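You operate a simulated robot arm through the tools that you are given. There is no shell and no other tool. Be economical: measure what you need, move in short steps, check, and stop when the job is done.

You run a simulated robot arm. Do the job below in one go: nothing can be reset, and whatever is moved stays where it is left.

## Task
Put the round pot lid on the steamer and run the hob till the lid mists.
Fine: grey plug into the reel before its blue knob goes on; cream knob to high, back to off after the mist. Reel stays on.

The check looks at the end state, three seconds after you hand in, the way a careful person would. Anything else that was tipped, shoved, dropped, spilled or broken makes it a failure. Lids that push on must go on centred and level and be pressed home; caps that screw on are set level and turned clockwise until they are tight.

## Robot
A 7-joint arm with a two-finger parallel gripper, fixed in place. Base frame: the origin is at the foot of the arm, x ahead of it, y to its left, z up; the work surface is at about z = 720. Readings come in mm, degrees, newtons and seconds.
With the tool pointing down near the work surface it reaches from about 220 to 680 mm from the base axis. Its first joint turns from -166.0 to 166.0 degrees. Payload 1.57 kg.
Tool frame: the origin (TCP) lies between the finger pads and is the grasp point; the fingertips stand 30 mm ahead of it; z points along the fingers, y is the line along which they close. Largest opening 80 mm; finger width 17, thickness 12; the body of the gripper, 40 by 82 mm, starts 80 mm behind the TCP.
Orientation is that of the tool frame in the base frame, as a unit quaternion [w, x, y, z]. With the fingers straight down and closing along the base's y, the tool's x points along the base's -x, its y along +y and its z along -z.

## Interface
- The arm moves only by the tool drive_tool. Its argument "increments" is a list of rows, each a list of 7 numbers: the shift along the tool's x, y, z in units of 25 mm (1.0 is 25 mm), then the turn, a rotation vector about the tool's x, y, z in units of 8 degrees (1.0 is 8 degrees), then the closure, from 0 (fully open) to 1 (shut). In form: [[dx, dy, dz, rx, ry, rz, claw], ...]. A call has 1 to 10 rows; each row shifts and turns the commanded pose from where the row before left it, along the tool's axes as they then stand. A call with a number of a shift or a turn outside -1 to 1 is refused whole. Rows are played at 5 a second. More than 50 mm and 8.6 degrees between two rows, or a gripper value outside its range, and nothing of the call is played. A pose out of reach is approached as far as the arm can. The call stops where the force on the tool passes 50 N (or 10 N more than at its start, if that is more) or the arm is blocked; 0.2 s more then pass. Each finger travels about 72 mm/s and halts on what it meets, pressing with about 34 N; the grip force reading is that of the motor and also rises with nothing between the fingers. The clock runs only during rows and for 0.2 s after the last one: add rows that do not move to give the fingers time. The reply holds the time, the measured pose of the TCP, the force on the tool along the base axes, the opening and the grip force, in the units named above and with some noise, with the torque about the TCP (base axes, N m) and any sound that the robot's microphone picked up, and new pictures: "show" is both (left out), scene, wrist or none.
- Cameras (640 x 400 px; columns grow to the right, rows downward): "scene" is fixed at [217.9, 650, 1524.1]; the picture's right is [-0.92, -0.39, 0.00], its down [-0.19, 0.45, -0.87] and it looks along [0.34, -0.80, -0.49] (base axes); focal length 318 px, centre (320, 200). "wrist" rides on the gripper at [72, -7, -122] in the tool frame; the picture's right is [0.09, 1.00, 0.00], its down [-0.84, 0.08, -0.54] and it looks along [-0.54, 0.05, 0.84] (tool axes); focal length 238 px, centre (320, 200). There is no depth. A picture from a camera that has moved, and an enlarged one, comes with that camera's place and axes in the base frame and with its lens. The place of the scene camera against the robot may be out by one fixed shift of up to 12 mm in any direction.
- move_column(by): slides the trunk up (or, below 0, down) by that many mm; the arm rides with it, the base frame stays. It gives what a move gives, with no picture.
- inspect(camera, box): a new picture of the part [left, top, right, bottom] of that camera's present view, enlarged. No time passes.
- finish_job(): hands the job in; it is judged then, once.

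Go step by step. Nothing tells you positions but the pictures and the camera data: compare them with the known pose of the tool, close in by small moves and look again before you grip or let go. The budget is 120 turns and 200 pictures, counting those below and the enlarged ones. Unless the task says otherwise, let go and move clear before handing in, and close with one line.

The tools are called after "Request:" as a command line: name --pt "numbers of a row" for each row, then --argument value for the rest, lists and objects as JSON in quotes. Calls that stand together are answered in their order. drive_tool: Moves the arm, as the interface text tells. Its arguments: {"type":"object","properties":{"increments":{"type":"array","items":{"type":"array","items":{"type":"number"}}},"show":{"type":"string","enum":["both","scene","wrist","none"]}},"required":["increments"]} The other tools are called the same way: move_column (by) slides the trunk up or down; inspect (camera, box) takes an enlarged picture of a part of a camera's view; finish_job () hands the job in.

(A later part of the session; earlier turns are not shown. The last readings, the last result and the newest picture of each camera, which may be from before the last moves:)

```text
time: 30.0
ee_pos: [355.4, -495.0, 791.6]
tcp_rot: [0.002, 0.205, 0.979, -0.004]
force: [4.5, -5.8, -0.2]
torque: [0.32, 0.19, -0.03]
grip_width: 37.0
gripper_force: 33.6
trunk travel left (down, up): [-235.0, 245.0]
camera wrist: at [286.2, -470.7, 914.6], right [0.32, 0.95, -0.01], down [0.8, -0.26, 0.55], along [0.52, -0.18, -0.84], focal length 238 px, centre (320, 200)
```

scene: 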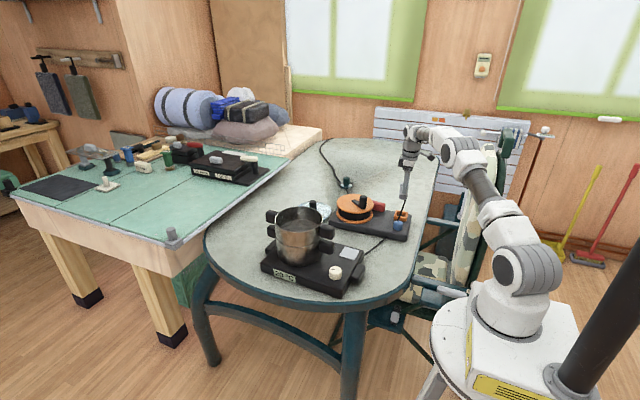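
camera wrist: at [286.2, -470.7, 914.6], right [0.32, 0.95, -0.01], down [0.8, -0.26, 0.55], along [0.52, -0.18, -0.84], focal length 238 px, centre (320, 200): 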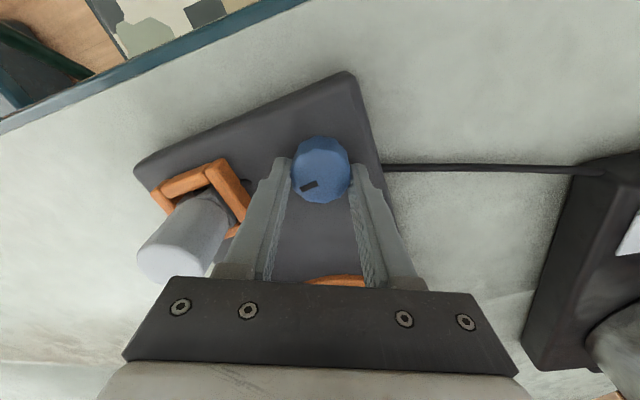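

The knob turns freely with the gripper. I'll continue clockwise.

Request:
drive_tool --pt "-0.04 -0.1 0 0 0 0.8 1" --pt "0 0 0 0 0 0.8 1" --pt "0 0 0 0 0 0.8 1" --pt "0 0 0 0 0 0.8 1" --pt "0 0 0 0 0 0.8 1" --pt "0 0 0 0 0 0.8 1" --pt "0 0 0 0 0 0 1"

Request:
inspect --camera "scene" --box '[320, 185, 430, 255]'

```text
time: 31.6
ee_pos: [353.5, -496.7, 792.8]
tcp_rot: [0.001, 0.516, 0.856, -0.002]
force: [-1.3, 7.5, -0.3]
torque: [0.26, -0.01, 0.6]
grip_width: 37.1
gripper_force: 34.4
trunk travel left (down, up): [-235.0, 245.0]
camera wrist: at [314.1, -436.0, 914.6], right [0.84, 0.55, 0.0], down [0.46, -0.7, 0.55], along [0.3, -0.46, -0.84], focal length 238 px, centre (320, 200)
```

scene: 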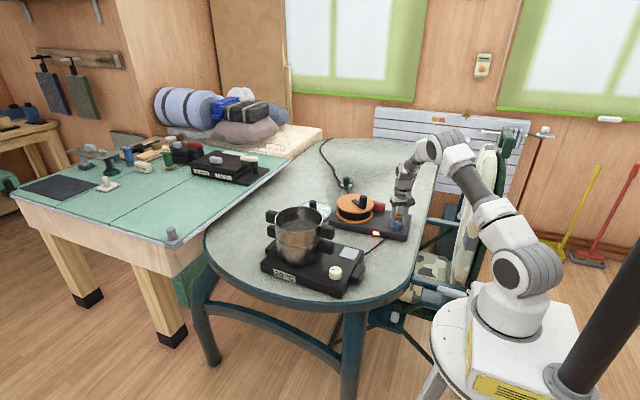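
wrist: 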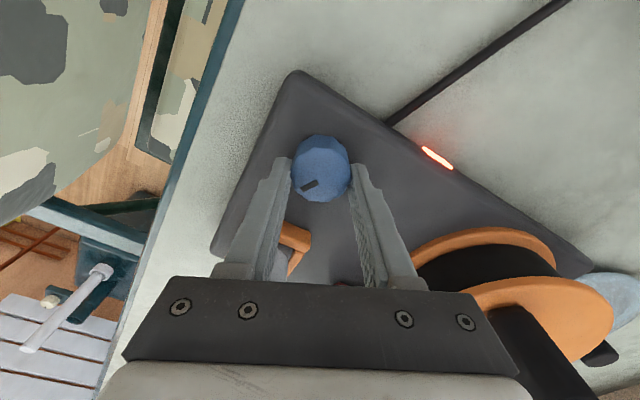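

```text
5.71 times, centred on (375, 220) of scene
camera zoom: at [217.9, 650.0, 1524.1], right [-0.92, -0.39, 0.0], down [-0.19, 0.45, -0.87], along [0.34, -0.8, -0.49], focal length 1817 px, centre (6, 86)
```

zoom: 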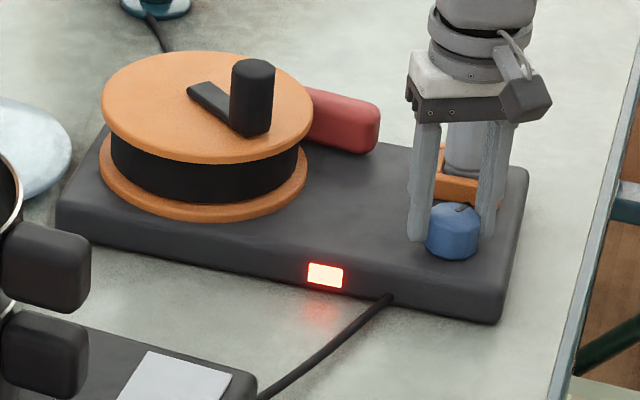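

The reel's lamp is lit red, so the reel is on. I'll release the knob, rise clear, turn back and check where the lid is.

Request:
drive_tool --pt "0 0 0 0 0 0 0.3" --pt "0 0 0 0 0 0 0.3" --pt "0 0 -0.8 0 0 0 0.3" --pt "0 0 -1 0 0 0 0.3" --pt "0 0 -1 0 0 0 0.3" --pt "0 0 -1 0 0 0 0.3" --pt "0 0 -1 0 0 -0.9 0.3" --pt "0 0 -1 0 0 -0.9 0.2" --pt "0 0 -1 0 0 -0.9 0.2" --pt "0 0 0 0 0 -0.8 0.2"

Request:
inspect --camera "scene" --box '[270, 180, 420, 290]'

```text
time: 33.8
ee_pos: [351.5, -497.0, 961.8]
tcp_rot: [0.002, 0.292, 0.957, -0.003]
force: [-0.2, 1.0, 0.7]
torque: [0.01, 0.0, -0.01]
grip_width: 64.1
gripper_force: 0.0
trunk travel left (down, up): [-235.0, 245.0]
camera wrist: at [288.6, -460.7, 1084.0], right [0.48, 0.88, 0.0], down [0.74, -0.4, 0.55], along [0.48, -0.26, -0.84], focal length 238 px, centre (320, 200)
```

scene: 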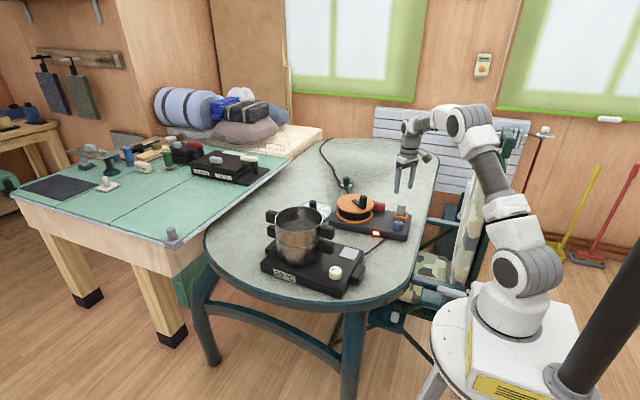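
wrist: 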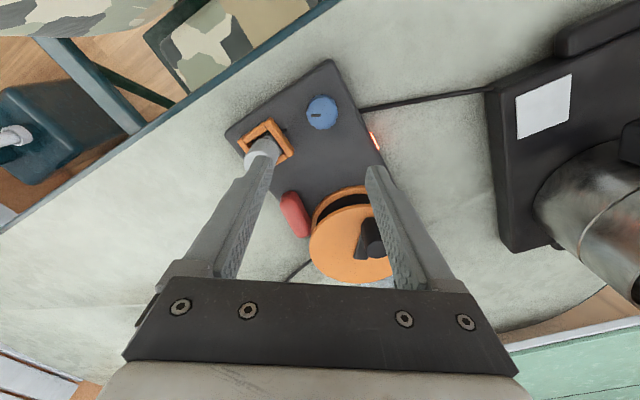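

```text
3.64 times, centred on (345, 235) of scene
camera zoom: at [217.9, 650.0, 1524.1], right [-0.92, -0.39, 0.0], down [-0.19, 0.45, -0.87], along [0.34, -0.8, -0.49], focal length 1156 px, centre (229, 73)
```

zoom: 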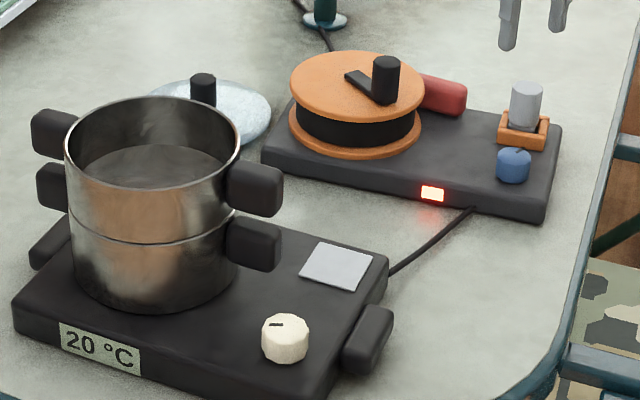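

The lid sits behind the pot with its black knob visible. I'll swing toward it with the tool vertical and high, then tilt outward.

Request:
drive_tool --pt "-0.55 0.97 0 0 0 0 0.2" --pt "-0.55 0.97 0 0 0 0 0.2" --pt "-0.55 0.97 0 0 0 0 0.2" --pt "-0.55 0.97 0 0 0 0 0.2" --pt "-0.55 0.97 0 0 0 0 0.2" --pt "-0.55 0.97 0 0 0 0 0.2" --pt "-0.55 0.97 0 0 0 0 0.2" --pt "-0.55 0.97 0 0 0 0 0.2" --show "none"

Request:
drive_tool --pt "0 0 0 0 -0.8 0 0.2" --pt "0 0 0 0 -0.8 0 0.2" --pt "0 0 0 0 -0.8 0 0.2" --pt "0 0 0 0 -0.8 0 0.2" --pt "0 0 0 0 -0.8 0 0.2" --pt "0 0 0 0 -0.8 0 0.2" --pt "0 0 0 0 -0.8 0 0.2" --pt "0 0 0 0 0 0 0.2"

```text
time: 35.6
ee_pos: [551.0, -398.7, 964.2]
tcp_rot: [0.002, 0.293, 0.956, -0.003]
force: [0.8, 0.2, 0.0]
torque: [0.03, 0.0, 0.03]
grip_width: 64.0
gripper_force: 0.1
trunk travel left (down, up): [-235.0, 245.0]
```

```text
time: 37.4
ee_pos: [553.0, -399.3, 963.1]
tcp_rot: [0.367, 0.269, 0.883, -0.114]
force: [0.1, -0.4, -0.4]
torque: [0.06, -0.01, -0.02]
grip_width: 64.0
gripper_force: 0.0
trunk travel left (down, up): [-235.0, 245.0]
camera wrist: at [435.6, -326.4, 998.9], right [0.5, 0.86, -0.07], down [0.22, -0.05, 0.98], along [0.84, -0.51, -0.21], focal length 238 px, centre (320, 200)
```

scene: 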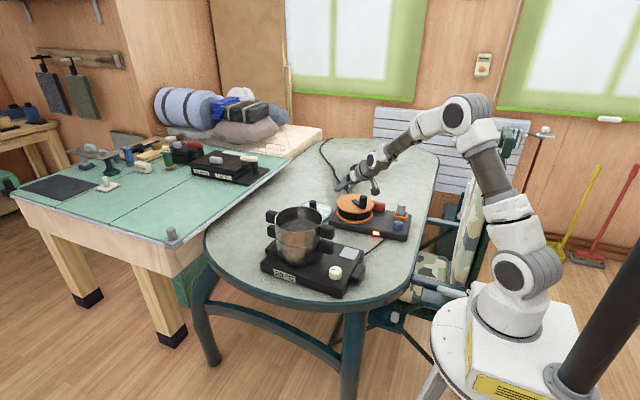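
wrist: 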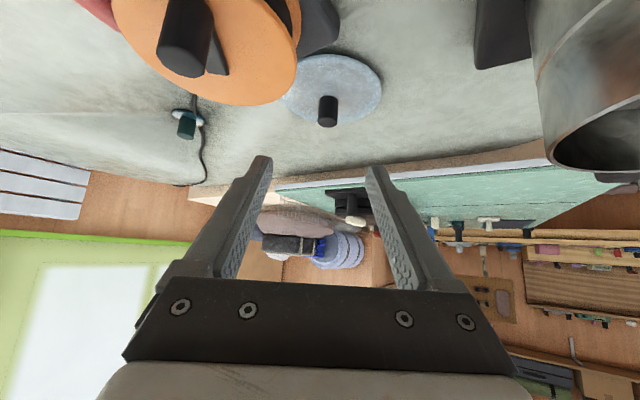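

I can see the lid clearly now, with its knob axis at about (744,-509) and knob top at about 785. I'll approach along the tool axis and look again.

Request:
drive_tool --pt "-0.14 0.11 0.92 0 0 0 0.1" --pt "-0.14 0.11 0.92 0 0 0 0.1" --pt "-0.14 0.11 0.92 0 0 0 0.1" --pt "-0.14 0.11 0.92 0 0 0 0.1" --pt "-0.14 0.11 0.92 0 0 0 0.1" --pt "-0.14 0.11 0.92 0 0 0 0.1" --pt "0 0 0 0 0 0 0.1"

Request:
inspect --camera "scene" --box '[280, 170, 390, 240]'

Request:
inspect --camera "wrist" --box '[240, 60, 420, 180]'

```text
time: 39.0
ee_pos: [656.5, -447.7, 881.2]
tcp_rot: [0.367, 0.269, 0.883, -0.114]
force: [-0.3, -0.1, -0.5]
torque: [-0.01, 0.01, 0.0]
grip_width: 72.0
gripper_force: 0.0
trunk travel left (down, up): [-235.0, 245.0]
camera wrist: at [539.5, -376.0, 916.0], right [0.5, 0.86, -0.07], down [0.22, -0.05, 0.97], along [0.84, -0.5, -0.21], focal length 238 px, centre (320, 200)
```

scene: 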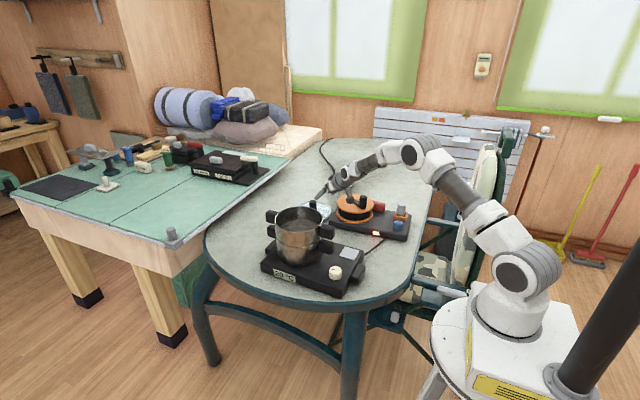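
wrist: 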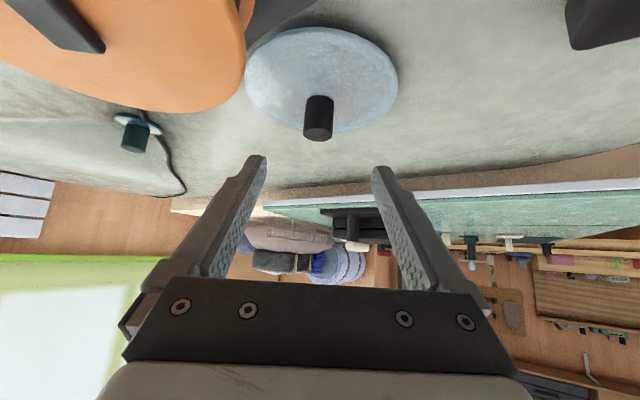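

```text
5.71 times, centred on (335, 205) of scene
camera zoom: at [217.9, 650.0, 1524.1], right [-0.92, -0.39, 0.0], down [-0.19, 0.45, -0.87], along [0.34, -0.8, -0.49], focal length 1817 px, centre (234, 171)
```

zoom: 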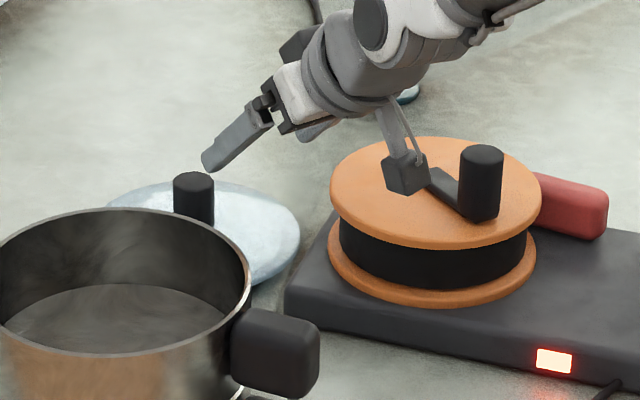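

```text
3.33 times, centred on (330, 120) of wrist
camera zoom: at [539.5, -376.0, 916.0], right [0.5, 0.86, -0.07], down [0.22, -0.05, 0.97], along [0.84, -0.5, -0.21], focal length 794 px, centre (287, 467)
```

zoom: 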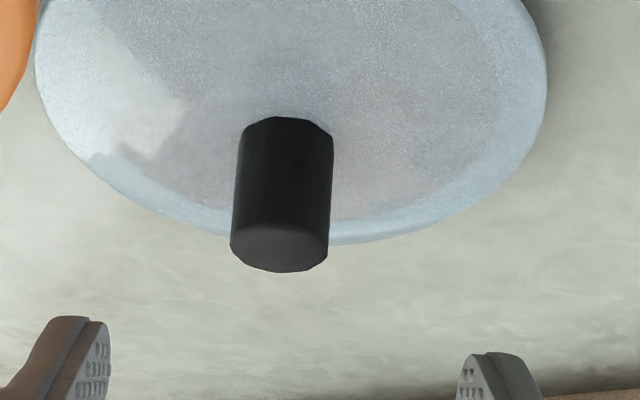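

Knob top triangulates to (743,-505.5,790), about 32 mm across and 38 mm tall. The tool axis is nearly in line with it, so I'll advance 100 mm and check.

Request:
drive_tool --pt "0.02 0.01 0.9 0 0 0 0.1" --pt "0.02 0.01 0.9 0 0 0 0.1" --pt "0.02 0.01 0.9 0 0 0 0.1" --pt "0.02 0.01 0.9 0 0 0 0.1" --pt "0 0 0 0 0 0 0.1" --show "wrist"

Request:
inspect --camera "scene" --box '[280, 170, 390, 240]'

```text
time: 40.2
ee_pos: [707.5, -483.9, 814.2]
tcp_rot: [0.365, 0.269, 0.884, -0.113]
force: [0.0, -0.2, -0.7]
torque: [0.03, -0.02, 0.02]
grip_width: 72.1
gripper_force: 0.0
trunk travel left (down, up): [-235.0, 245.0]
camera wrist: at [589.9, -411.3, 850.9], right [0.5, 0.86, -0.07], down [0.22, -0.05, 0.97], along [0.84, -0.51, -0.21], focal length 238 px, centre (320, 200)
```

wrist: 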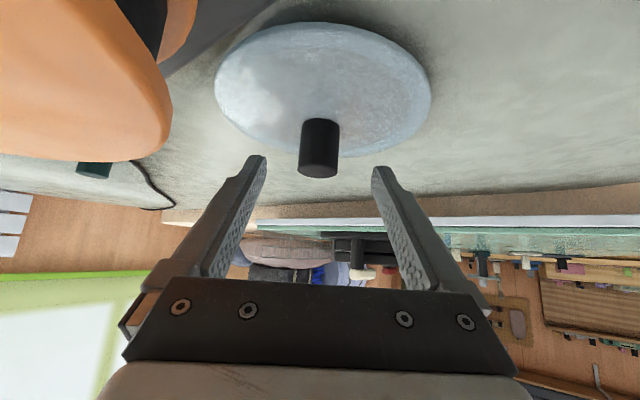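

```text
5.71 times, centred on (335, 205) of scene
camera zoom: at [217.9, 650.0, 1524.1], right [-0.92, -0.39, 0.0], down [-0.19, 0.45, -0.87], along [0.34, -0.8, -0.49], focal length 1817 px, centre (234, 171)
```

zoom: 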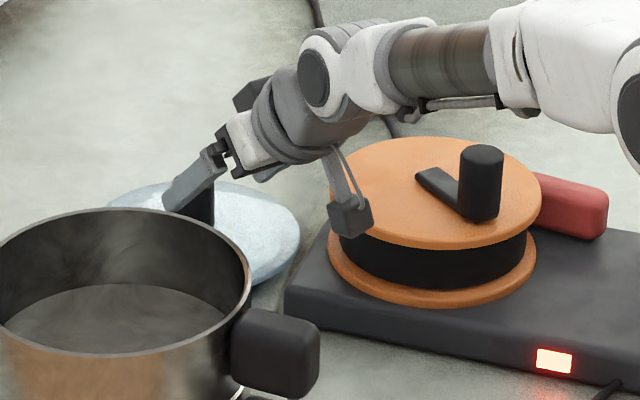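

It's on axis, with the knob at about (744,-508.5) and its top near 786. I'll advance the last 47 mm or so in small steps.

Request:
drive_tool --pt "0 0 0.6 0 0 0 0.1" --pt "0 0 0.5 0 0 0 0.1" --pt "0 0 0.4 0 0 0 0.1" --pt "0 0 0.25 0 0 0 0.1" --pt "0 0 0 0 0 0 0.1" --show "wrist"

Request:
inspect --camera "scene" --box '[290, 180, 360, 224]'

```text
time: 41.4
ee_pos: [721.0, -488.1, 790.4]
tcp_rot: [0.366, 0.27, 0.883, -0.114]
force: [0.1, -1.0, 0.2]
torque: [0.01, -0.05, -0.04]
grip_width: 72.0
gripper_force: 0.1
out of reach, approached as far as the arm can: row 2, 3, 4
trunk travel left (down, up): [-235.0, 245.0]
camera wrist: at [603.3, -416.8, 828.3], right [0.5, 0.86, -0.07], down [0.22, -0.05, 0.97], along [0.84, -0.51, -0.21], focal length 238 px, centre (320, 200)
```

wrist: 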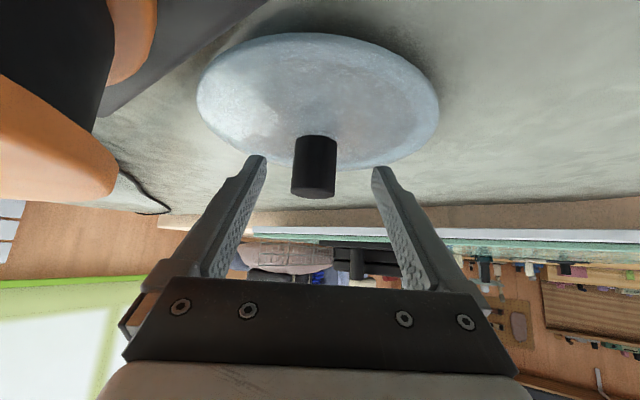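

```text
9.09 times, centred on (325, 202) of scene
camera zoom: at [217.9, 650.0, 1524.1], right [-0.92, -0.39, 0.0], down [-0.19, 0.45, -0.87], along [0.34, -0.8, -0.49], focal length 2890 px, centre (274, 182)
```

zoom: 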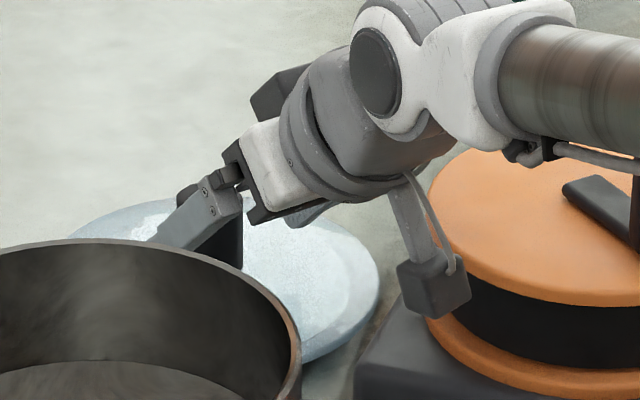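

The arm runs out of reach about 20 mm short. I'll back off along the axis, lower the trunk 40 mm and increase the tilt to about 55°.

Request:
drive_tool --pt "0 0 -0.9 0 0 0 0.1" --pt "0 0 -0.9 0 0 0 0.1" --pt "0 0 -0.9 0 0 0 0.1" --pt "0 0 -0.9 0 0 0 0.1" --pt "0 0 0 0 0 0 0.1" --show "none"

Request:
move_column --by -40

Request:
drive_tool --pt "0 0 0 0 -0.6 0 0.1" --pt "0 0 0 0 -0.6 0 0.1" --pt "0 0 0 0 0 0 0.1"

```text
time: 42.6
ee_pos: [668.6, -453.0, 855.9]
tcp_rot: [0.367, 0.269, 0.883, -0.114]
force: [-0.9, 0.2, 0.3]
torque: [0.01, 0.0, -0.03]
grip_width: 72.2
gripper_force: 0.1
trunk travel left (down, up): [-235.0, 245.0]
```

```text
time: 43.5
ee_pos: [669.5, -453.2, 814.5]
tcp_rot: [0.366, 0.269, 0.884, -0.114]
force: [-0.1, 0.3, 0.9]
torque: [0.01, 0.01, 0.01]
grip_width: 72.0
gripper_force: 0.0
trunk travel left (down, up): [-195.0, 285.0]
```

```text
time: 44.2
ee_pos: [668.4, -451.4, 815.0]
tcp_rot: [0.439, 0.259, 0.85, -0.136]
force: [-1.0, -0.6, 0.0]
torque: [0.0, 0.02, 0.01]
grip_width: 72.3
gripper_force: 0.0
trunk travel left (down, up): [-195.0, 285.0]
camera wrist: at [547.6, -378.6, 828.8], right [0.51, 0.86, -0.08], down [0.08, 0.04, 1.0], along [0.86, -0.52, -0.04], focal length 238 px, centre (320, 200)
```

scene: 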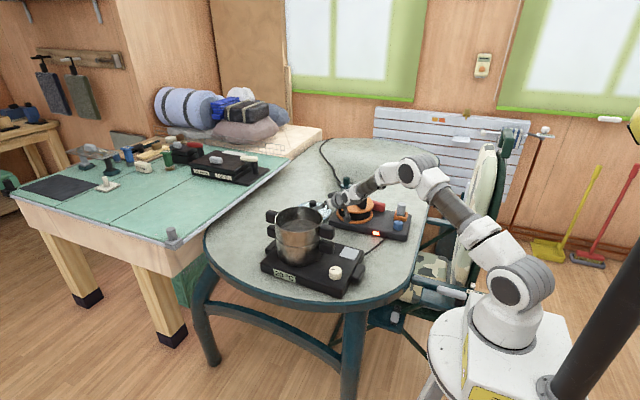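
wrist: 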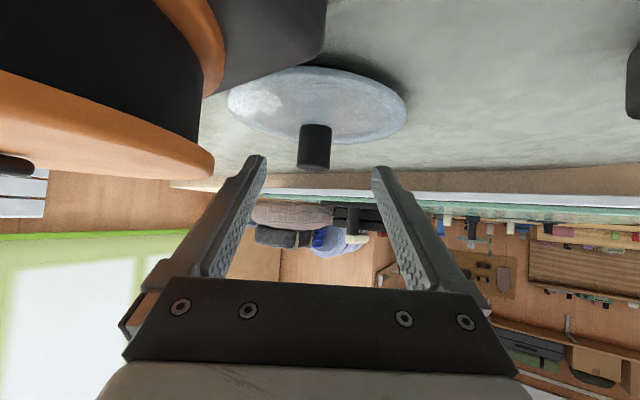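

This view confirms the knob at (745,-508). I'll correct sideways and advance to the knob.

Request:
drive_tool --pt "-0.75 -0.19 0.35 0 0 0 0.1" --pt "0 0 0.8 0 0 0 0.1" --pt "0 0 0.8 0 0 0 0.1" --pt "0 0 0.7 0 0 0 0.1" --pt "0 0 0 0 0 0 0.1" --show "wrist"

Request:
inspect --camera "scene" --box '[290, 180, 360, 224]'

```text
time: 45.5
ee_pos: [720.0, -494.5, 793.8]
tcp_rot: [0.439, 0.259, 0.85, -0.136]
force: [0.3, 0.0, -1.2]
torque: [0.02, -0.01, -0.01]
grip_width: 72.0
gripper_force: 0.0
trunk travel left (down, up): [-195.0, 285.0]
camera wrist: at [599.7, -419.7, 806.1], right [0.51, 0.86, -0.08], down [0.08, 0.04, 1.0], along [0.85, -0.52, -0.05], focal length 238 px, centre (320, 200)
```

wrist: 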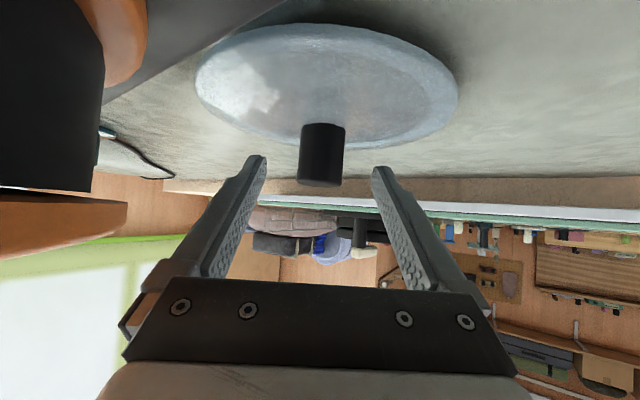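

```text
9.09 times, centred on (325, 202) of scene
camera zoom: at [217.9, 650.0, 1524.1], right [-0.92, -0.39, 0.0], down [-0.19, 0.45, -0.87], along [0.34, -0.8, -0.49], focal length 2890 px, centre (274, 182)
```

zoom: 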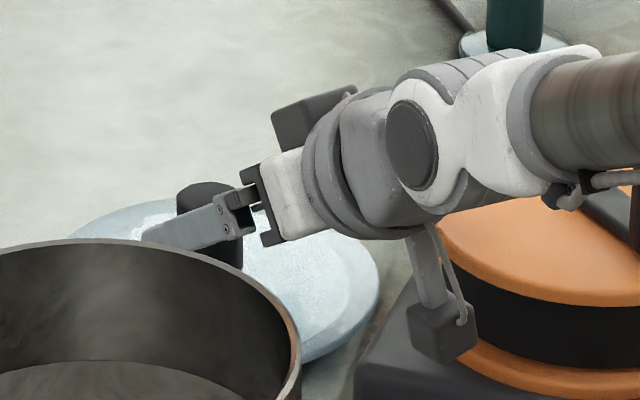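

The gripper is in line with the knob. I'll make the last 22 mm and close.

Request:
drive_tool --pt "0.1 0.07 0.4 0 0 0 0.1" --pt "0 0 0.3 0 0 0 0.1" --pt "0 0 0.2 0 0 0 0.1" --pt "0 0 0 0 0 0 0.1" --show "wrist"

Request:
inspect --camera "scene" --box '[290, 180, 360, 224]'

```text
time: 46.5
ee_pos: [735.0, -501.8, 778.7]
tcp_rot: [0.439, 0.259, 0.85, -0.136]
force: [0.1, 0.1, -0.3]
torque: [-0.04, 0.04, 0.01]
grip_width: 72.1
gripper_force: 0.1
trunk travel left (down, up): [-195.0, 285.0]
camera wrist: at [614.9, -427.3, 790.7], right [0.51, 0.86, -0.08], down [0.08, 0.04, 1.0], along [0.85, -0.52, -0.05], focal length 238 px, centre (320, 200)
```

wrist: 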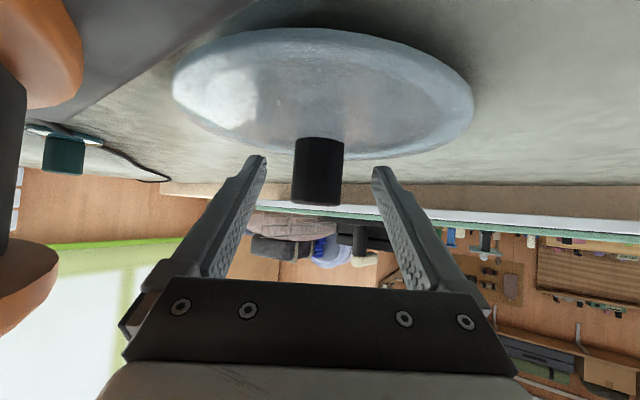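

```text
9.09 times, centred on (325, 202) of scene
camera zoom: at [217.9, 650.0, 1524.1], right [-0.92, -0.39, 0.0], down [-0.19, 0.45, -0.87], along [0.34, -0.8, -0.49], focal length 2890 px, centre (274, 182)
```

zoom: 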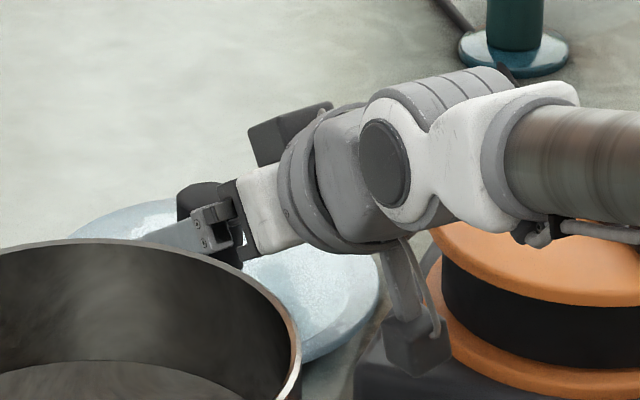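

I'll go another 6 mm outward horizontally for a deeper grip, then close gently.

Request:
drive_tool --pt "-0.14 0 0.2 0 0 0 0.1" --pt "0 0 0 0 0 0 0.1" --pt "0 0 0 0 0 0 1" --pt "0 0 0 0 0 0 1" --pt "0 0 0 0 0 0 1" --pt "0 0 0 0 0 0 1" --show "wrist"

Request:
inspect --camera "scene" --box '[290, 180, 360, 224]'

```text
time: 47.9
ee_pos: [740.4, -504.5, 777.5]
tcp_rot: [0.439, 0.258, 0.85, -0.135]
force: [0.5, 0.3, 0.4]
torque: [-0.01, -0.07, -0.02]
grip_width: 32.9
gripper_force: 34.6
trunk travel left (down, up): [-195.0, 285.0]
camera wrist: at [619.0, -430.2, 789.9], right [0.51, 0.86, -0.08], down [0.08, 0.04, 1.0], along [0.85, -0.52, -0.05], focal length 238 px, centre (320, 200)
```

wrist: 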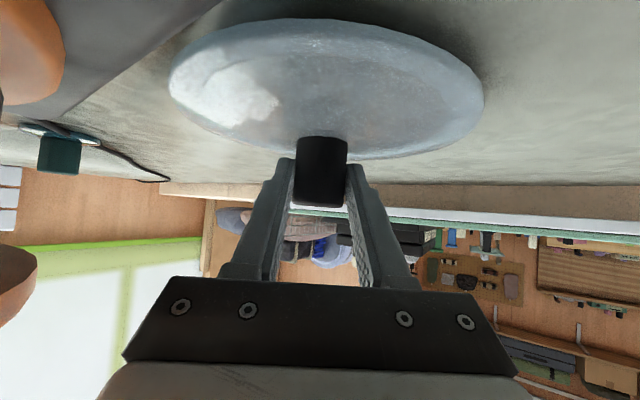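

```text
9.09 times, centred on (325, 202) of scene
camera zoom: at [217.9, 650.0, 1524.1], right [-0.92, -0.39, 0.0], down [-0.19, 0.45, -0.87], along [0.34, -0.8, -0.49], focal length 2890 px, centre (274, 182)
```

zoom: 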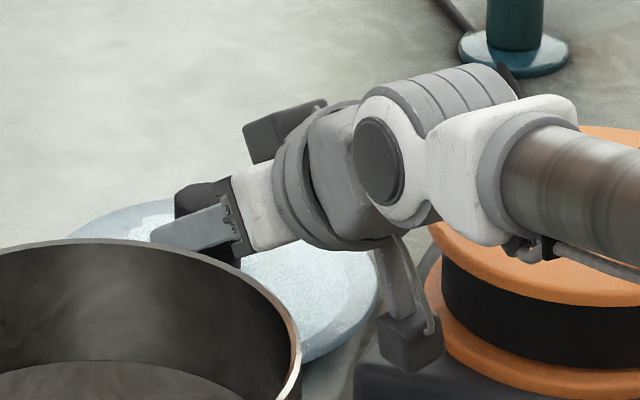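

The knob is gripped at 32.9 mm. I'll lift straight up with the trunk, starting with a small test lift.

Request:
move_column --by 30

Request:
drive_tool --pt "0 0 0 0 0 0 1"

Request:
inspect --camera "scene" --box '[280, 170, 370, 226]'

```text
time: 48.6
ee_pos: [740.3, -504.5, 807.2]
tcp_rot: [0.44, 0.258, 0.85, -0.135]
force: [-0.6, 0.3, -2.0]
torque: [0.01, 0.04, 0.01]
grip_width: 32.7
gripper_force: 34.1
trunk travel left (down, up): [-225.0, 255.0]
```

```text
time: 49.0
ee_pos: [738.9, -505.3, 807.0]
tcp_rot: [0.439, 0.259, 0.849, -0.136]
force: [0.7, 1.0, -1.1]
torque: [0.01, 0.03, -0.01]
grip_width: 32.9
gripper_force: 34.5
trunk travel left (down, up): [-225.0, 255.0]
camera wrist: at [619.0, -430.3, 819.6], right [0.51, 0.86, -0.08], down [0.08, 0.04, 1.0], along [0.85, -0.52, -0.05], focal length 238 px, centre (320, 200)
```

scene: 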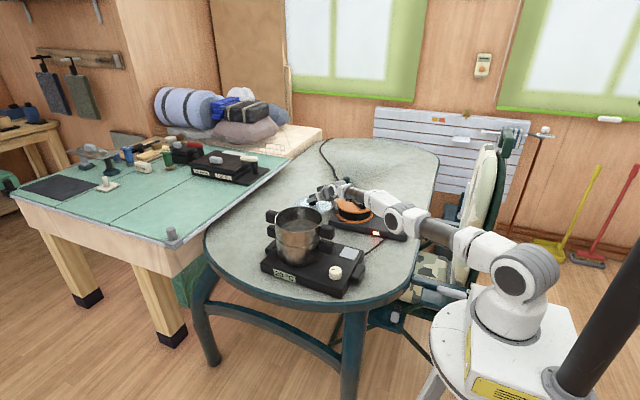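
wrist: 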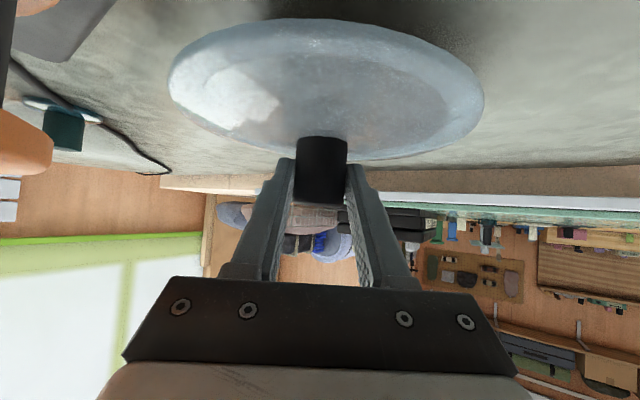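

```text
7.11 times, centred on (325, 198) of scene
camera zoom: at [217.9, 650.0, 1524.1], right [-0.92, -0.39, 0.0], down [-0.19, 0.45, -0.87], along [0.34, -0.8, -0.49], focal length 2261 px, centre (284, 214)
```

zoom: 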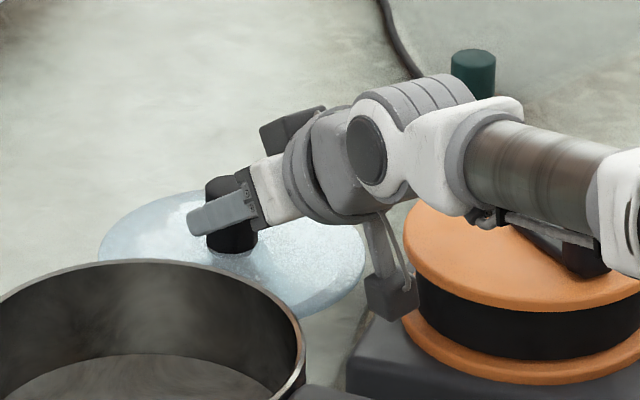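

The lid lifted cleanly and level. I'll raise the trunk well above the pot rim.

Request:
move_column --by 220

Request:
drive_tool --pt "0 0 0 0 0 0 1"

Request:
inspect --camera "scene" --box '[240, 130, 400, 300]'

```text
time: 51.3
ee_pos: [739.3, -503.1, 1026.6]
tcp_rot: [0.438, 0.258, 0.85, -0.135]
force: [0.6, 1.0, -1.1]
torque: [0.04, 0.01, 0.0]
grip_width: 32.4
gripper_force: 33.9
trunk travel left (down, up): [-445.0, 35.0]
```

```text
time: 51.7
ee_pos: [740.4, -503.2, 1025.2]
tcp_rot: [0.439, 0.259, 0.85, -0.135]
force: [-0.4, -0.3, 0.2]
torque: [-0.01, 0.05, 0.01]
grip_width: 32.8
gripper_force: 33.6
trunk travel left (down, up): [-445.0, 35.0]
camera wrist: at [619.0, -430.3, 1039.7], right [0.51, 0.86, -0.08], down [0.08, 0.04, 1.0], along [0.85, -0.52, -0.05], focal length 238 px, centre (320, 200)
```

scene: 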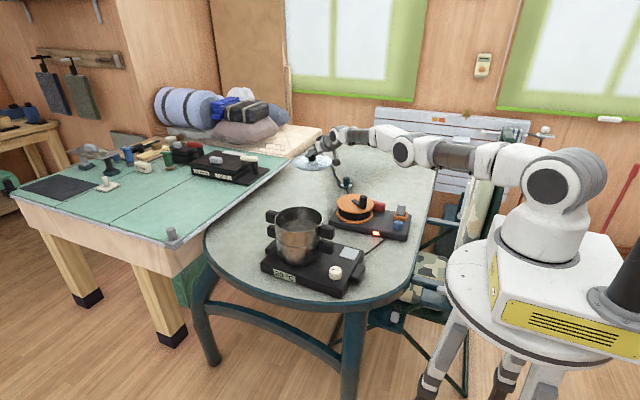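
wrist: 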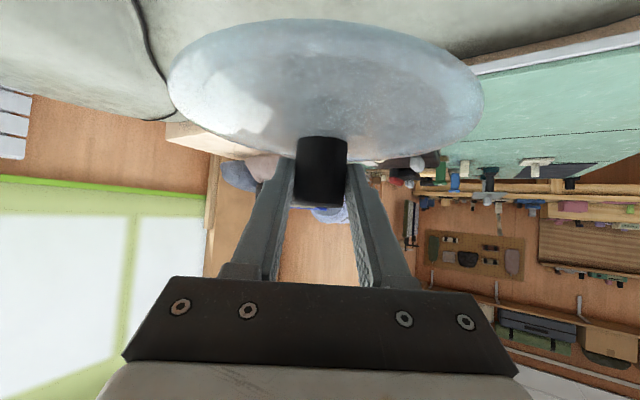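

```text
2.35 times, centred on (320, 215) of scene
camera zoom: at [217.9, 650.0, 1524.1], right [-0.92, -0.39, 0.0], down [-0.19, 0.45, -0.87], along [0.34, -0.8, -0.49], focal length 748 px, centre (320, 165)
```

zoom: 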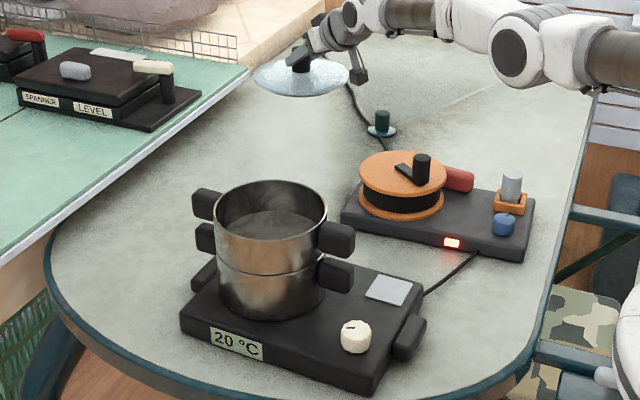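

I'm at height with the lid. I'll retract toward the base, with the lid beside the pot, so the wrist camera can see the rim and locate it precisely.

Request:
drive_tool --pt "0.65 0.17 -0.79 0 0 0 1" --pt "0.65 0.17 -0.79 0 0 0 1" --pt "0.65 0.17 -0.79 0 0 0 1" --pt "0.65 0.17 -0.79 0 0 0 1" --pt "0.65 0.17 -0.79 0 0 0 1" --pt "0.65 0.17 -0.79 0 0 0 1" --pt "0.65 0.17 -0.79 0 0 0 1" --pt "0.65 0.17 -0.79 0 0 0 1" --pt "0 0 0 0 0 0 1"

```text
time: 53.7
ee_pos: [746.8, -471.3, 977.8]
tcp_rot: [0.438, 0.259, 0.85, -0.136]
force: [0.5, 0.3, -1.3]
torque: [0.01, 0.04, -0.03]
grip_width: 32.9
gripper_force: 33.5
out of reach, approached as far as the arm can: row 1, 2, 3, 4, 5, 6, 7, 8
trunk travel left (down, up): [-445.0, 35.0]
camera wrist: at [627.1, -397.5, 990.5], right [0.51, 0.86, -0.08], down [0.08, 0.04, 1.0], along [0.85, -0.52, -0.05], focal length 238 px, centre (320, 200)
```

scene: 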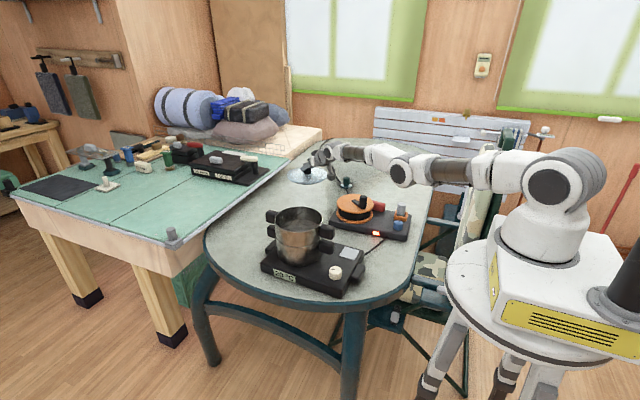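
wrist: 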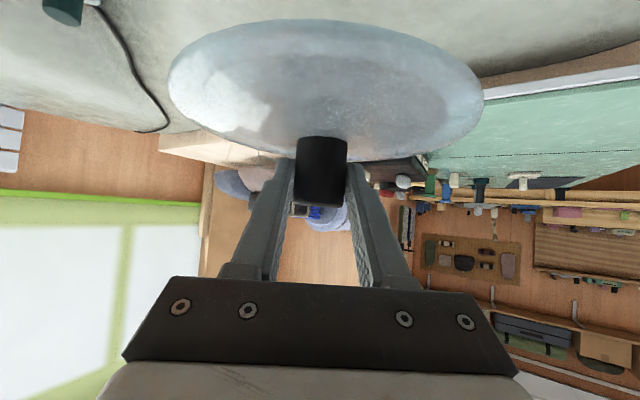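

The retract hit a wrist limit because the forearm slopes down when the shoulder is high. With a lower trunk the tilt should work further in, so I'll alternate lowering the trunk with driving up and in.

Request:
move_column --by -100

Request:
drive_tool --pt "-0.4 0.1 -0.95 0 0 0 1" --pt "-0.4 0.1 -0.95 0 0 0 1" --pt "-0.4 0.1 -0.95 0 0 0 1" --pt "-0.4 0.1 -0.95 0 0 0 1" --pt "0 0 0 0 0 0 1" --show "scene"

```text
time: 55.1
ee_pos: [747.5, -471.7, 877.8]
tcp_rot: [0.439, 0.258, 0.85, -0.134]
force: [-0.5, 0.6, -1.8]
torque: [0.01, 0.0, 0.03]
grip_width: 32.8
gripper_force: 34.8
trunk travel left (down, up): [-345.0, 135.0]
```

```text
time: 56.3
ee_pos: [766.0, -466.0, 954.1]
tcp_rot: [0.439, 0.258, 0.85, -0.135]
force: [0.7, -0.6, -1.3]
torque: [0.05, 0.02, 0.03]
grip_width: 32.8
gripper_force: 33.9
out of reach, approached as far as the arm can: row 1, 2, 3, 4
trunk travel left (down, up): [-345.0, 135.0]
```

scene: 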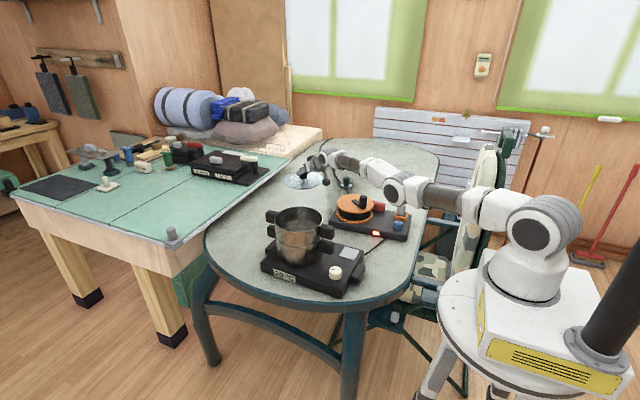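

The arm is sliding along some limit when asked to come inward. I'll probe with small moves to find which direction works.

Request:
drive_tool --pt "0 -0.8 0 0 0 0 1" --pt "0 0 0 0 0 0 1" --show "none"

Request:
drive_tool --pt "0 0 -0.6 0 0 0 1" --pt "0 0 0 0 0 0 1" --show "none"

Request:
inspect --camera "scene" --box '[270, 100, 590, 300]'

```text
time: 56.9
ee_pos: [755.5, -483.5, 952.9]
tcp_rot: [0.438, 0.259, 0.85, -0.136]
force: [0.0, 0.7, -1.4]
torque: [-0.01, 0.03, 0.0]
grip_width: 32.7
gripper_force: 33.5
trunk travel left (down, up): [-345.0, 135.0]
```

```text
time: 57.5
ee_pos: [756.9, -483.1, 961.5]
tcp_rot: [0.438, 0.258, 0.85, -0.136]
force: [0.3, 0.4, -0.8]
torque: [-0.02, 0.07, -0.01]
grip_width: 32.8
gripper_force: 34.0
out of reach, approached as far as the arm can: row 1
trunk travel left (down, up): [-345.0, 135.0]
```

```text
2.00 times, centred on (430, 200) of scene
camera zoom: at [217.9, 650.0, 1524.1], right [-0.92, -0.39, 0.0], down [-0.19, 0.45, -0.87], along [0.34, -0.8, -0.49], focal length 636 px, centre (100, 200)
```

zoom: 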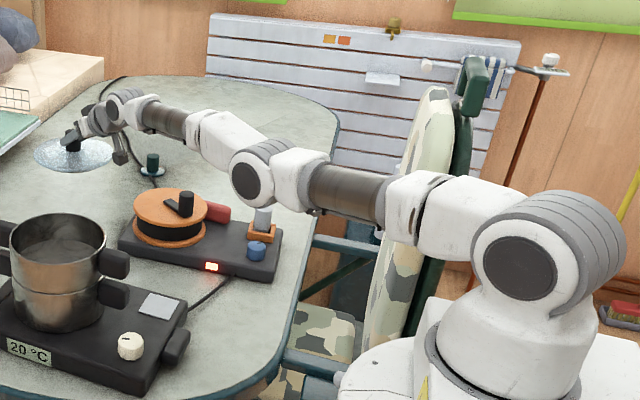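

All these positions lie on the full-extension sphere, so the arm is stuck straight at the elbow singularity. Moving down and slightly inward should bend the elbow the right way.

Request:
drive_tool --pt "0.82 0 0.23 0 0 0 1" --pt "0.82 0 0.23 0 0 0 1" --pt "0.82 0 0.23 0 0 0 1" --pt "0.82 0 0.23 0 0 0 1" --pt "0 0 0 0 0 0 1" --show "none"

Request:
inspect --camera "scene" --box '[270, 100, 590, 300]'

```text
time: 58.7
ee_pos: [744.3, -478.1, 880.1]
tcp_rot: [0.439, 0.259, 0.849, -0.136]
force: [0.0, -1.0, -2.1]
torque: [0.02, 0.01, -0.03]
grip_width: 32.7
gripper_force: 33.7
out of reach, approached as far as the arm can: row 1, 3, 4
trunk travel left (down, up): [-345.0, 135.0]
```

```text
2.00 times, centred on (430, 200) of scene
camera zoom: at [217.9, 650.0, 1524.1], right [-0.92, -0.39, 0.0], down [-0.19, 0.45, -0.87], along [0.34, -0.8, -0.49], focal length 636 px, centre (100, 200)
```

zoom: 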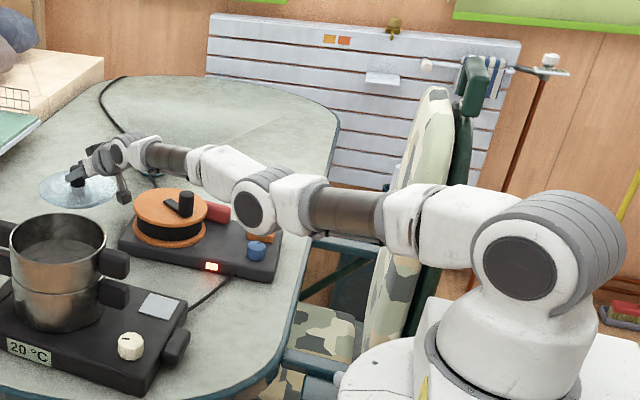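

It's still on that sphere, so the elbow may be bent slightly the wrong way against its stop. I'll extend fully first, then move down, which should bring the elbow up, and then come in.

Request:
drive_tool --pt "-0.46 0 0.65 0 0 0 1" --pt "0 0 0 0 0 0 1" --pt "0.65 0 0.46 0 0 0 1" --pt "0.65 0 0.46 0 0 0 1" --pt "0.46 0 -0.65 0 0 0 1" --pt "0.46 0 -0.65 0 0 0 1" --pt "0.46 0 -0.65 0 0 0 1" --pt "0 0 0 0 0 0 1" --show "none"

```text
time: 60.5
ee_pos: [687.5, -440.2, 839.6]
tcp_rot: [0.439, 0.259, 0.85, -0.135]
force: [-0.4, 0.0, -1.3]
torque: [0.02, 0.01, 0.02]
grip_width: 32.9
gripper_force: 34.2
out of reach, approached as far as the arm can: row 1, 3, 4
trunk travel left (down, up): [-345.0, 135.0]
```

That worked: the elbow is up again, with the TCP at (687,-440,840). Now I'll alternate raising the arm and lowering the trunk to get a pose suited to the pot.

Request:
drive_tool --pt "-0.56 0.24 -0.6 0 0 0 1" --pt "-0.56 0.24 -0.6 0 0 0 1" --pt "-0.56 0.24 -0.6 0 0 0 1" --pt "-0.56 0.24 -0.6 0 0 0 1" --pt "0 0 0 0 0 0 1" --show "none"

Request:
move_column --by -70

Request:
drive_tool --pt "-0.65 0 -0.46 0 0 0 1" --pt "-0.65 0 -0.46 0 0 0 1" --pt "-0.65 0 -0.46 0 0 0 1" --pt "-0.65 0 -0.46 0 0 0 1" --pt "-0.65 0 -0.46 0 0 0 1" --pt "0 0 0 0 0 0 1"

```text
time: 61.7
ee_pos: [687.6, -408.9, 922.5]
tcp_rot: [0.439, 0.26, 0.849, -0.136]
force: [-0.5, -0.4, -1.2]
torque: [0.02, 0.07, 0.0]
grip_width: 32.9
gripper_force: 34.1
trunk travel left (down, up): [-345.0, 135.0]
```

```text
time: 62.7
ee_pos: [689.0, -409.9, 853.0]
tcp_rot: [0.44, 0.258, 0.85, -0.135]
force: [-0.5, 0.2, -1.4]
torque: [-0.01, 0.01, 0.0]
grip_width: 32.6
gripper_force: 34.0
trunk travel left (down, up): [-275.0, 205.0]
```

```text
time: 64.1
ee_pos: [689.5, -408.3, 953.6]
tcp_rot: [0.438, 0.26, 0.85, -0.136]
force: [-0.2, 0.1, -1.2]
torque: [0.02, 0.02, 0.0]
grip_width: 32.7
gripper_force: 33.7
trunk travel left (down, up): [-275.0, 205.0]
camera wrist: at [569.3, -335.6, 966.8], right [0.51, 0.86, -0.08], down [0.08, 0.04, 1.0], along [0.85, -0.52, -0.05], focal length 238 px, centre (320, 200)
```

scene: 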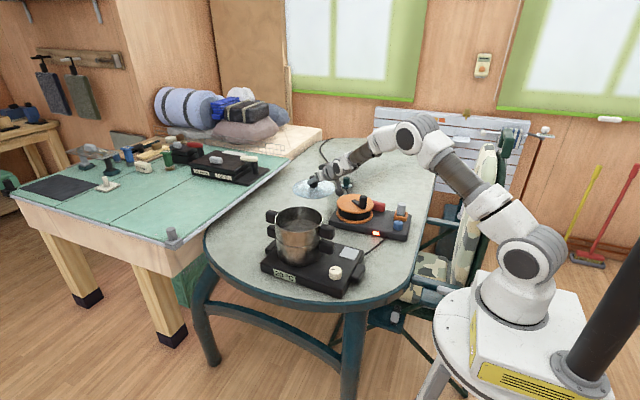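
wrist: 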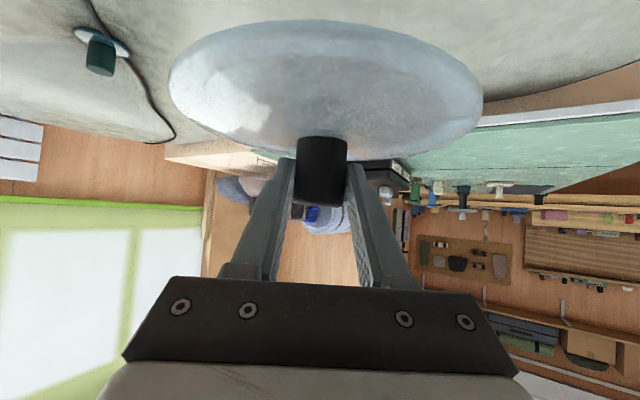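

That's working. I'll continue lowering the trunk and raising the arm.

Request:
move_column --by -80

Request:
drive_tool --pt "-0.73 0 -0.52 0 0 0 1" --pt "-0.73 0 -0.52 0 0 0 1" --pt "-0.73 0 -0.52 0 0 0 1" --pt "-0.73 0 -0.52 0 0 0 1" --pt "-0.73 0 -0.52 0 0 0 1" --pt "0 0 0 0 0 0 1" --show "none"

Request:
move_column --by -90

Request:
drive_tool --pt "-0.73 0 -0.52 0 0 0 1" --pt "-0.73 0 -0.52 0 0 0 1" --pt "-0.73 0 -0.52 0 0 0 1" --pt "-0.73 0 -0.52 0 0 0 1" --pt "-0.73 0 -0.52 0 0 0 1" --pt "-0.4 0 -0.28 0 0 0 1" --pt "0 0 0 0 0 0 1" --show "scene"

```text
time: 65.3
ee_pos: [690.2, -408.8, 873.8]
tcp_rot: [0.439, 0.258, 0.85, -0.135]
force: [-0.9, 0.5, -0.9]
torque: [0.03, 0.03, -0.02]
grip_width: 32.7
gripper_force: 34.0
trunk travel left (down, up): [-195.0, 285.0]
```

```text
time: 66.7
ee_pos: [690.3, -409.3, 985.5]
tcp_rot: [0.439, 0.258, 0.85, -0.134]
force: [0.5, -0.4, -1.2]
torque: [0.0, 0.01, 0.02]
grip_width: 32.8
gripper_force: 33.8
trunk travel left (down, up): [-195.0, 285.0]
```

```text
time: 68.0
ee_pos: [689.9, -407.0, 895.3]
tcp_rot: [0.439, 0.259, 0.85, -0.136]
force: [-0.2, 0.2, -1.5]
torque: [-0.01, 0.01, 0.01]
grip_width: 32.9
gripper_force: 34.3
trunk travel left (down, up): [-105.0, 375.0]
```

```text
time: 69.6
ee_pos: [689.0, -405.5, 1021.6]
tcp_rot: [0.439, 0.258, 0.85, -0.135]
force: [0.7, -0.1, -1.4]
torque: [0.03, 0.04, -0.01]
grip_width: 32.7
gripper_force: 34.1
trunk travel left (down, up): [-105.0, 375.0]
```

scene: 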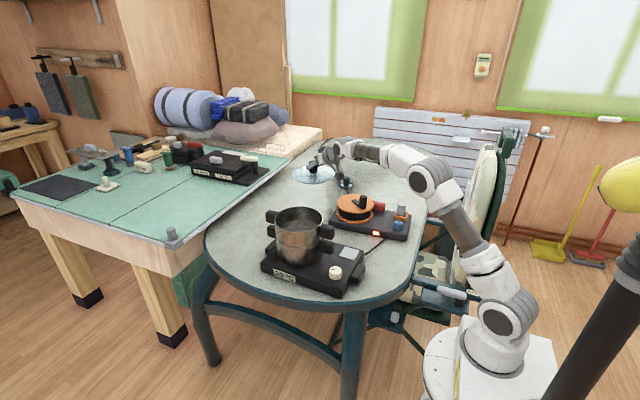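

The height is good, with the lid bottom at about 964. I'll retract inward and view the pot rim beside the lid with the wrist camera.

Request:
drive_tool --pt "0.575 0.05 -0.81 0 0 0 1" --pt "0.575 0.05 -0.81 0 0 0 1" --pt "0.575 0.05 -0.81 0 0 0 1" --pt "0.575 0.05 -0.81 0 0 0 1" --pt "0.575 0.05 -0.81 0 0 0 1" --pt "0 0 0 0 0 0 1"

Request:
inspect --camera "scene" --box '[240, 160, 400, 260]'

```text
time: 71.0
ee_pos: [589.2, -330.3, 1019.4]
tcp_rot: [0.438, 0.258, 0.85, -0.136]
force: [-0.1, 0.1, -1.6]
torque: [0.0, 0.04, -0.02]
grip_width: 32.8
gripper_force: 33.9
trunk travel left (down, up): [-105.0, 375.0]
camera wrist: at [469.3, -257.5, 1031.5], right [0.51, 0.86, -0.08], down [0.08, 0.04, 1.0], along [0.85, -0.52, -0.05], focal length 238 px, centre (320, 200)
```

scene: 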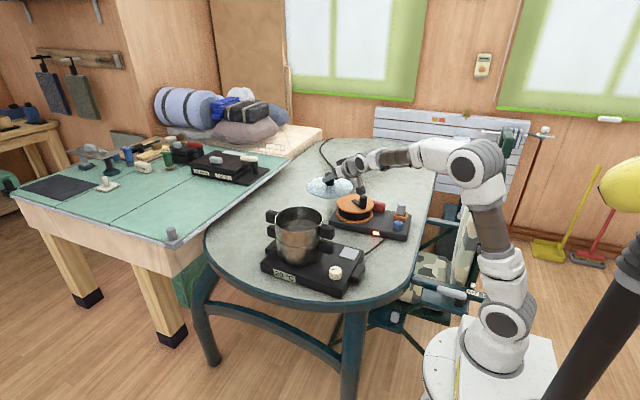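
wrist: 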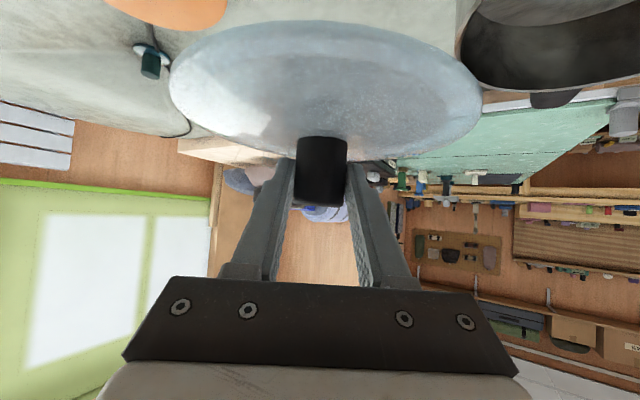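

```text
4.00 times, centred on (320, 210) of scene
camera zoom: at [217.9, 650.0, 1524.1], right [-0.92, -0.39, 0.0], down [-0.19, 0.45, -0.87], along [0.34, -0.8, -0.49], focal length 1272 px, centre (320, 160)
```

zoom: 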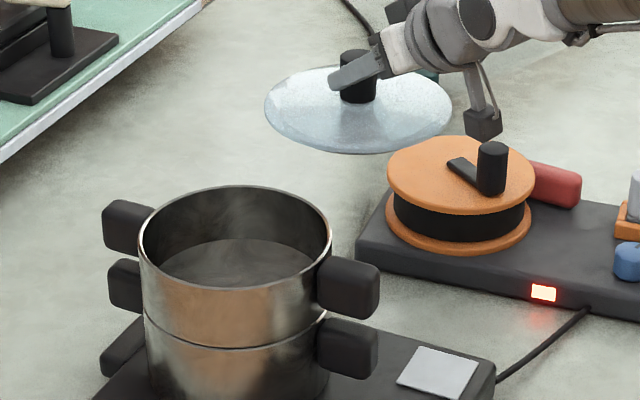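

Useful view. I'll zoom the wrist view on the pot rim for an independent fix.

Request:
inspect --camera "wrist" --box '[440, 0, 640, 125]'

```text
3.20 times, centred on (540, 62) of wrist
camera zoom: at [469.3, -257.5, 1031.5], right [0.51, 0.86, -0.08], down [0.08, 0.04, 1.0], along [0.85, -0.52, -0.05], focal length 763 px, centre (-384, 640)
```

zoom: 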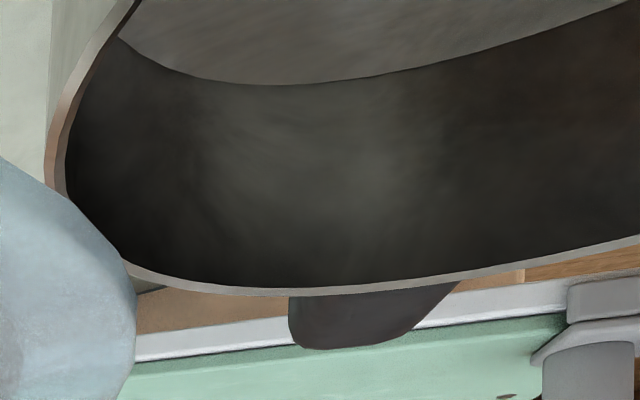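

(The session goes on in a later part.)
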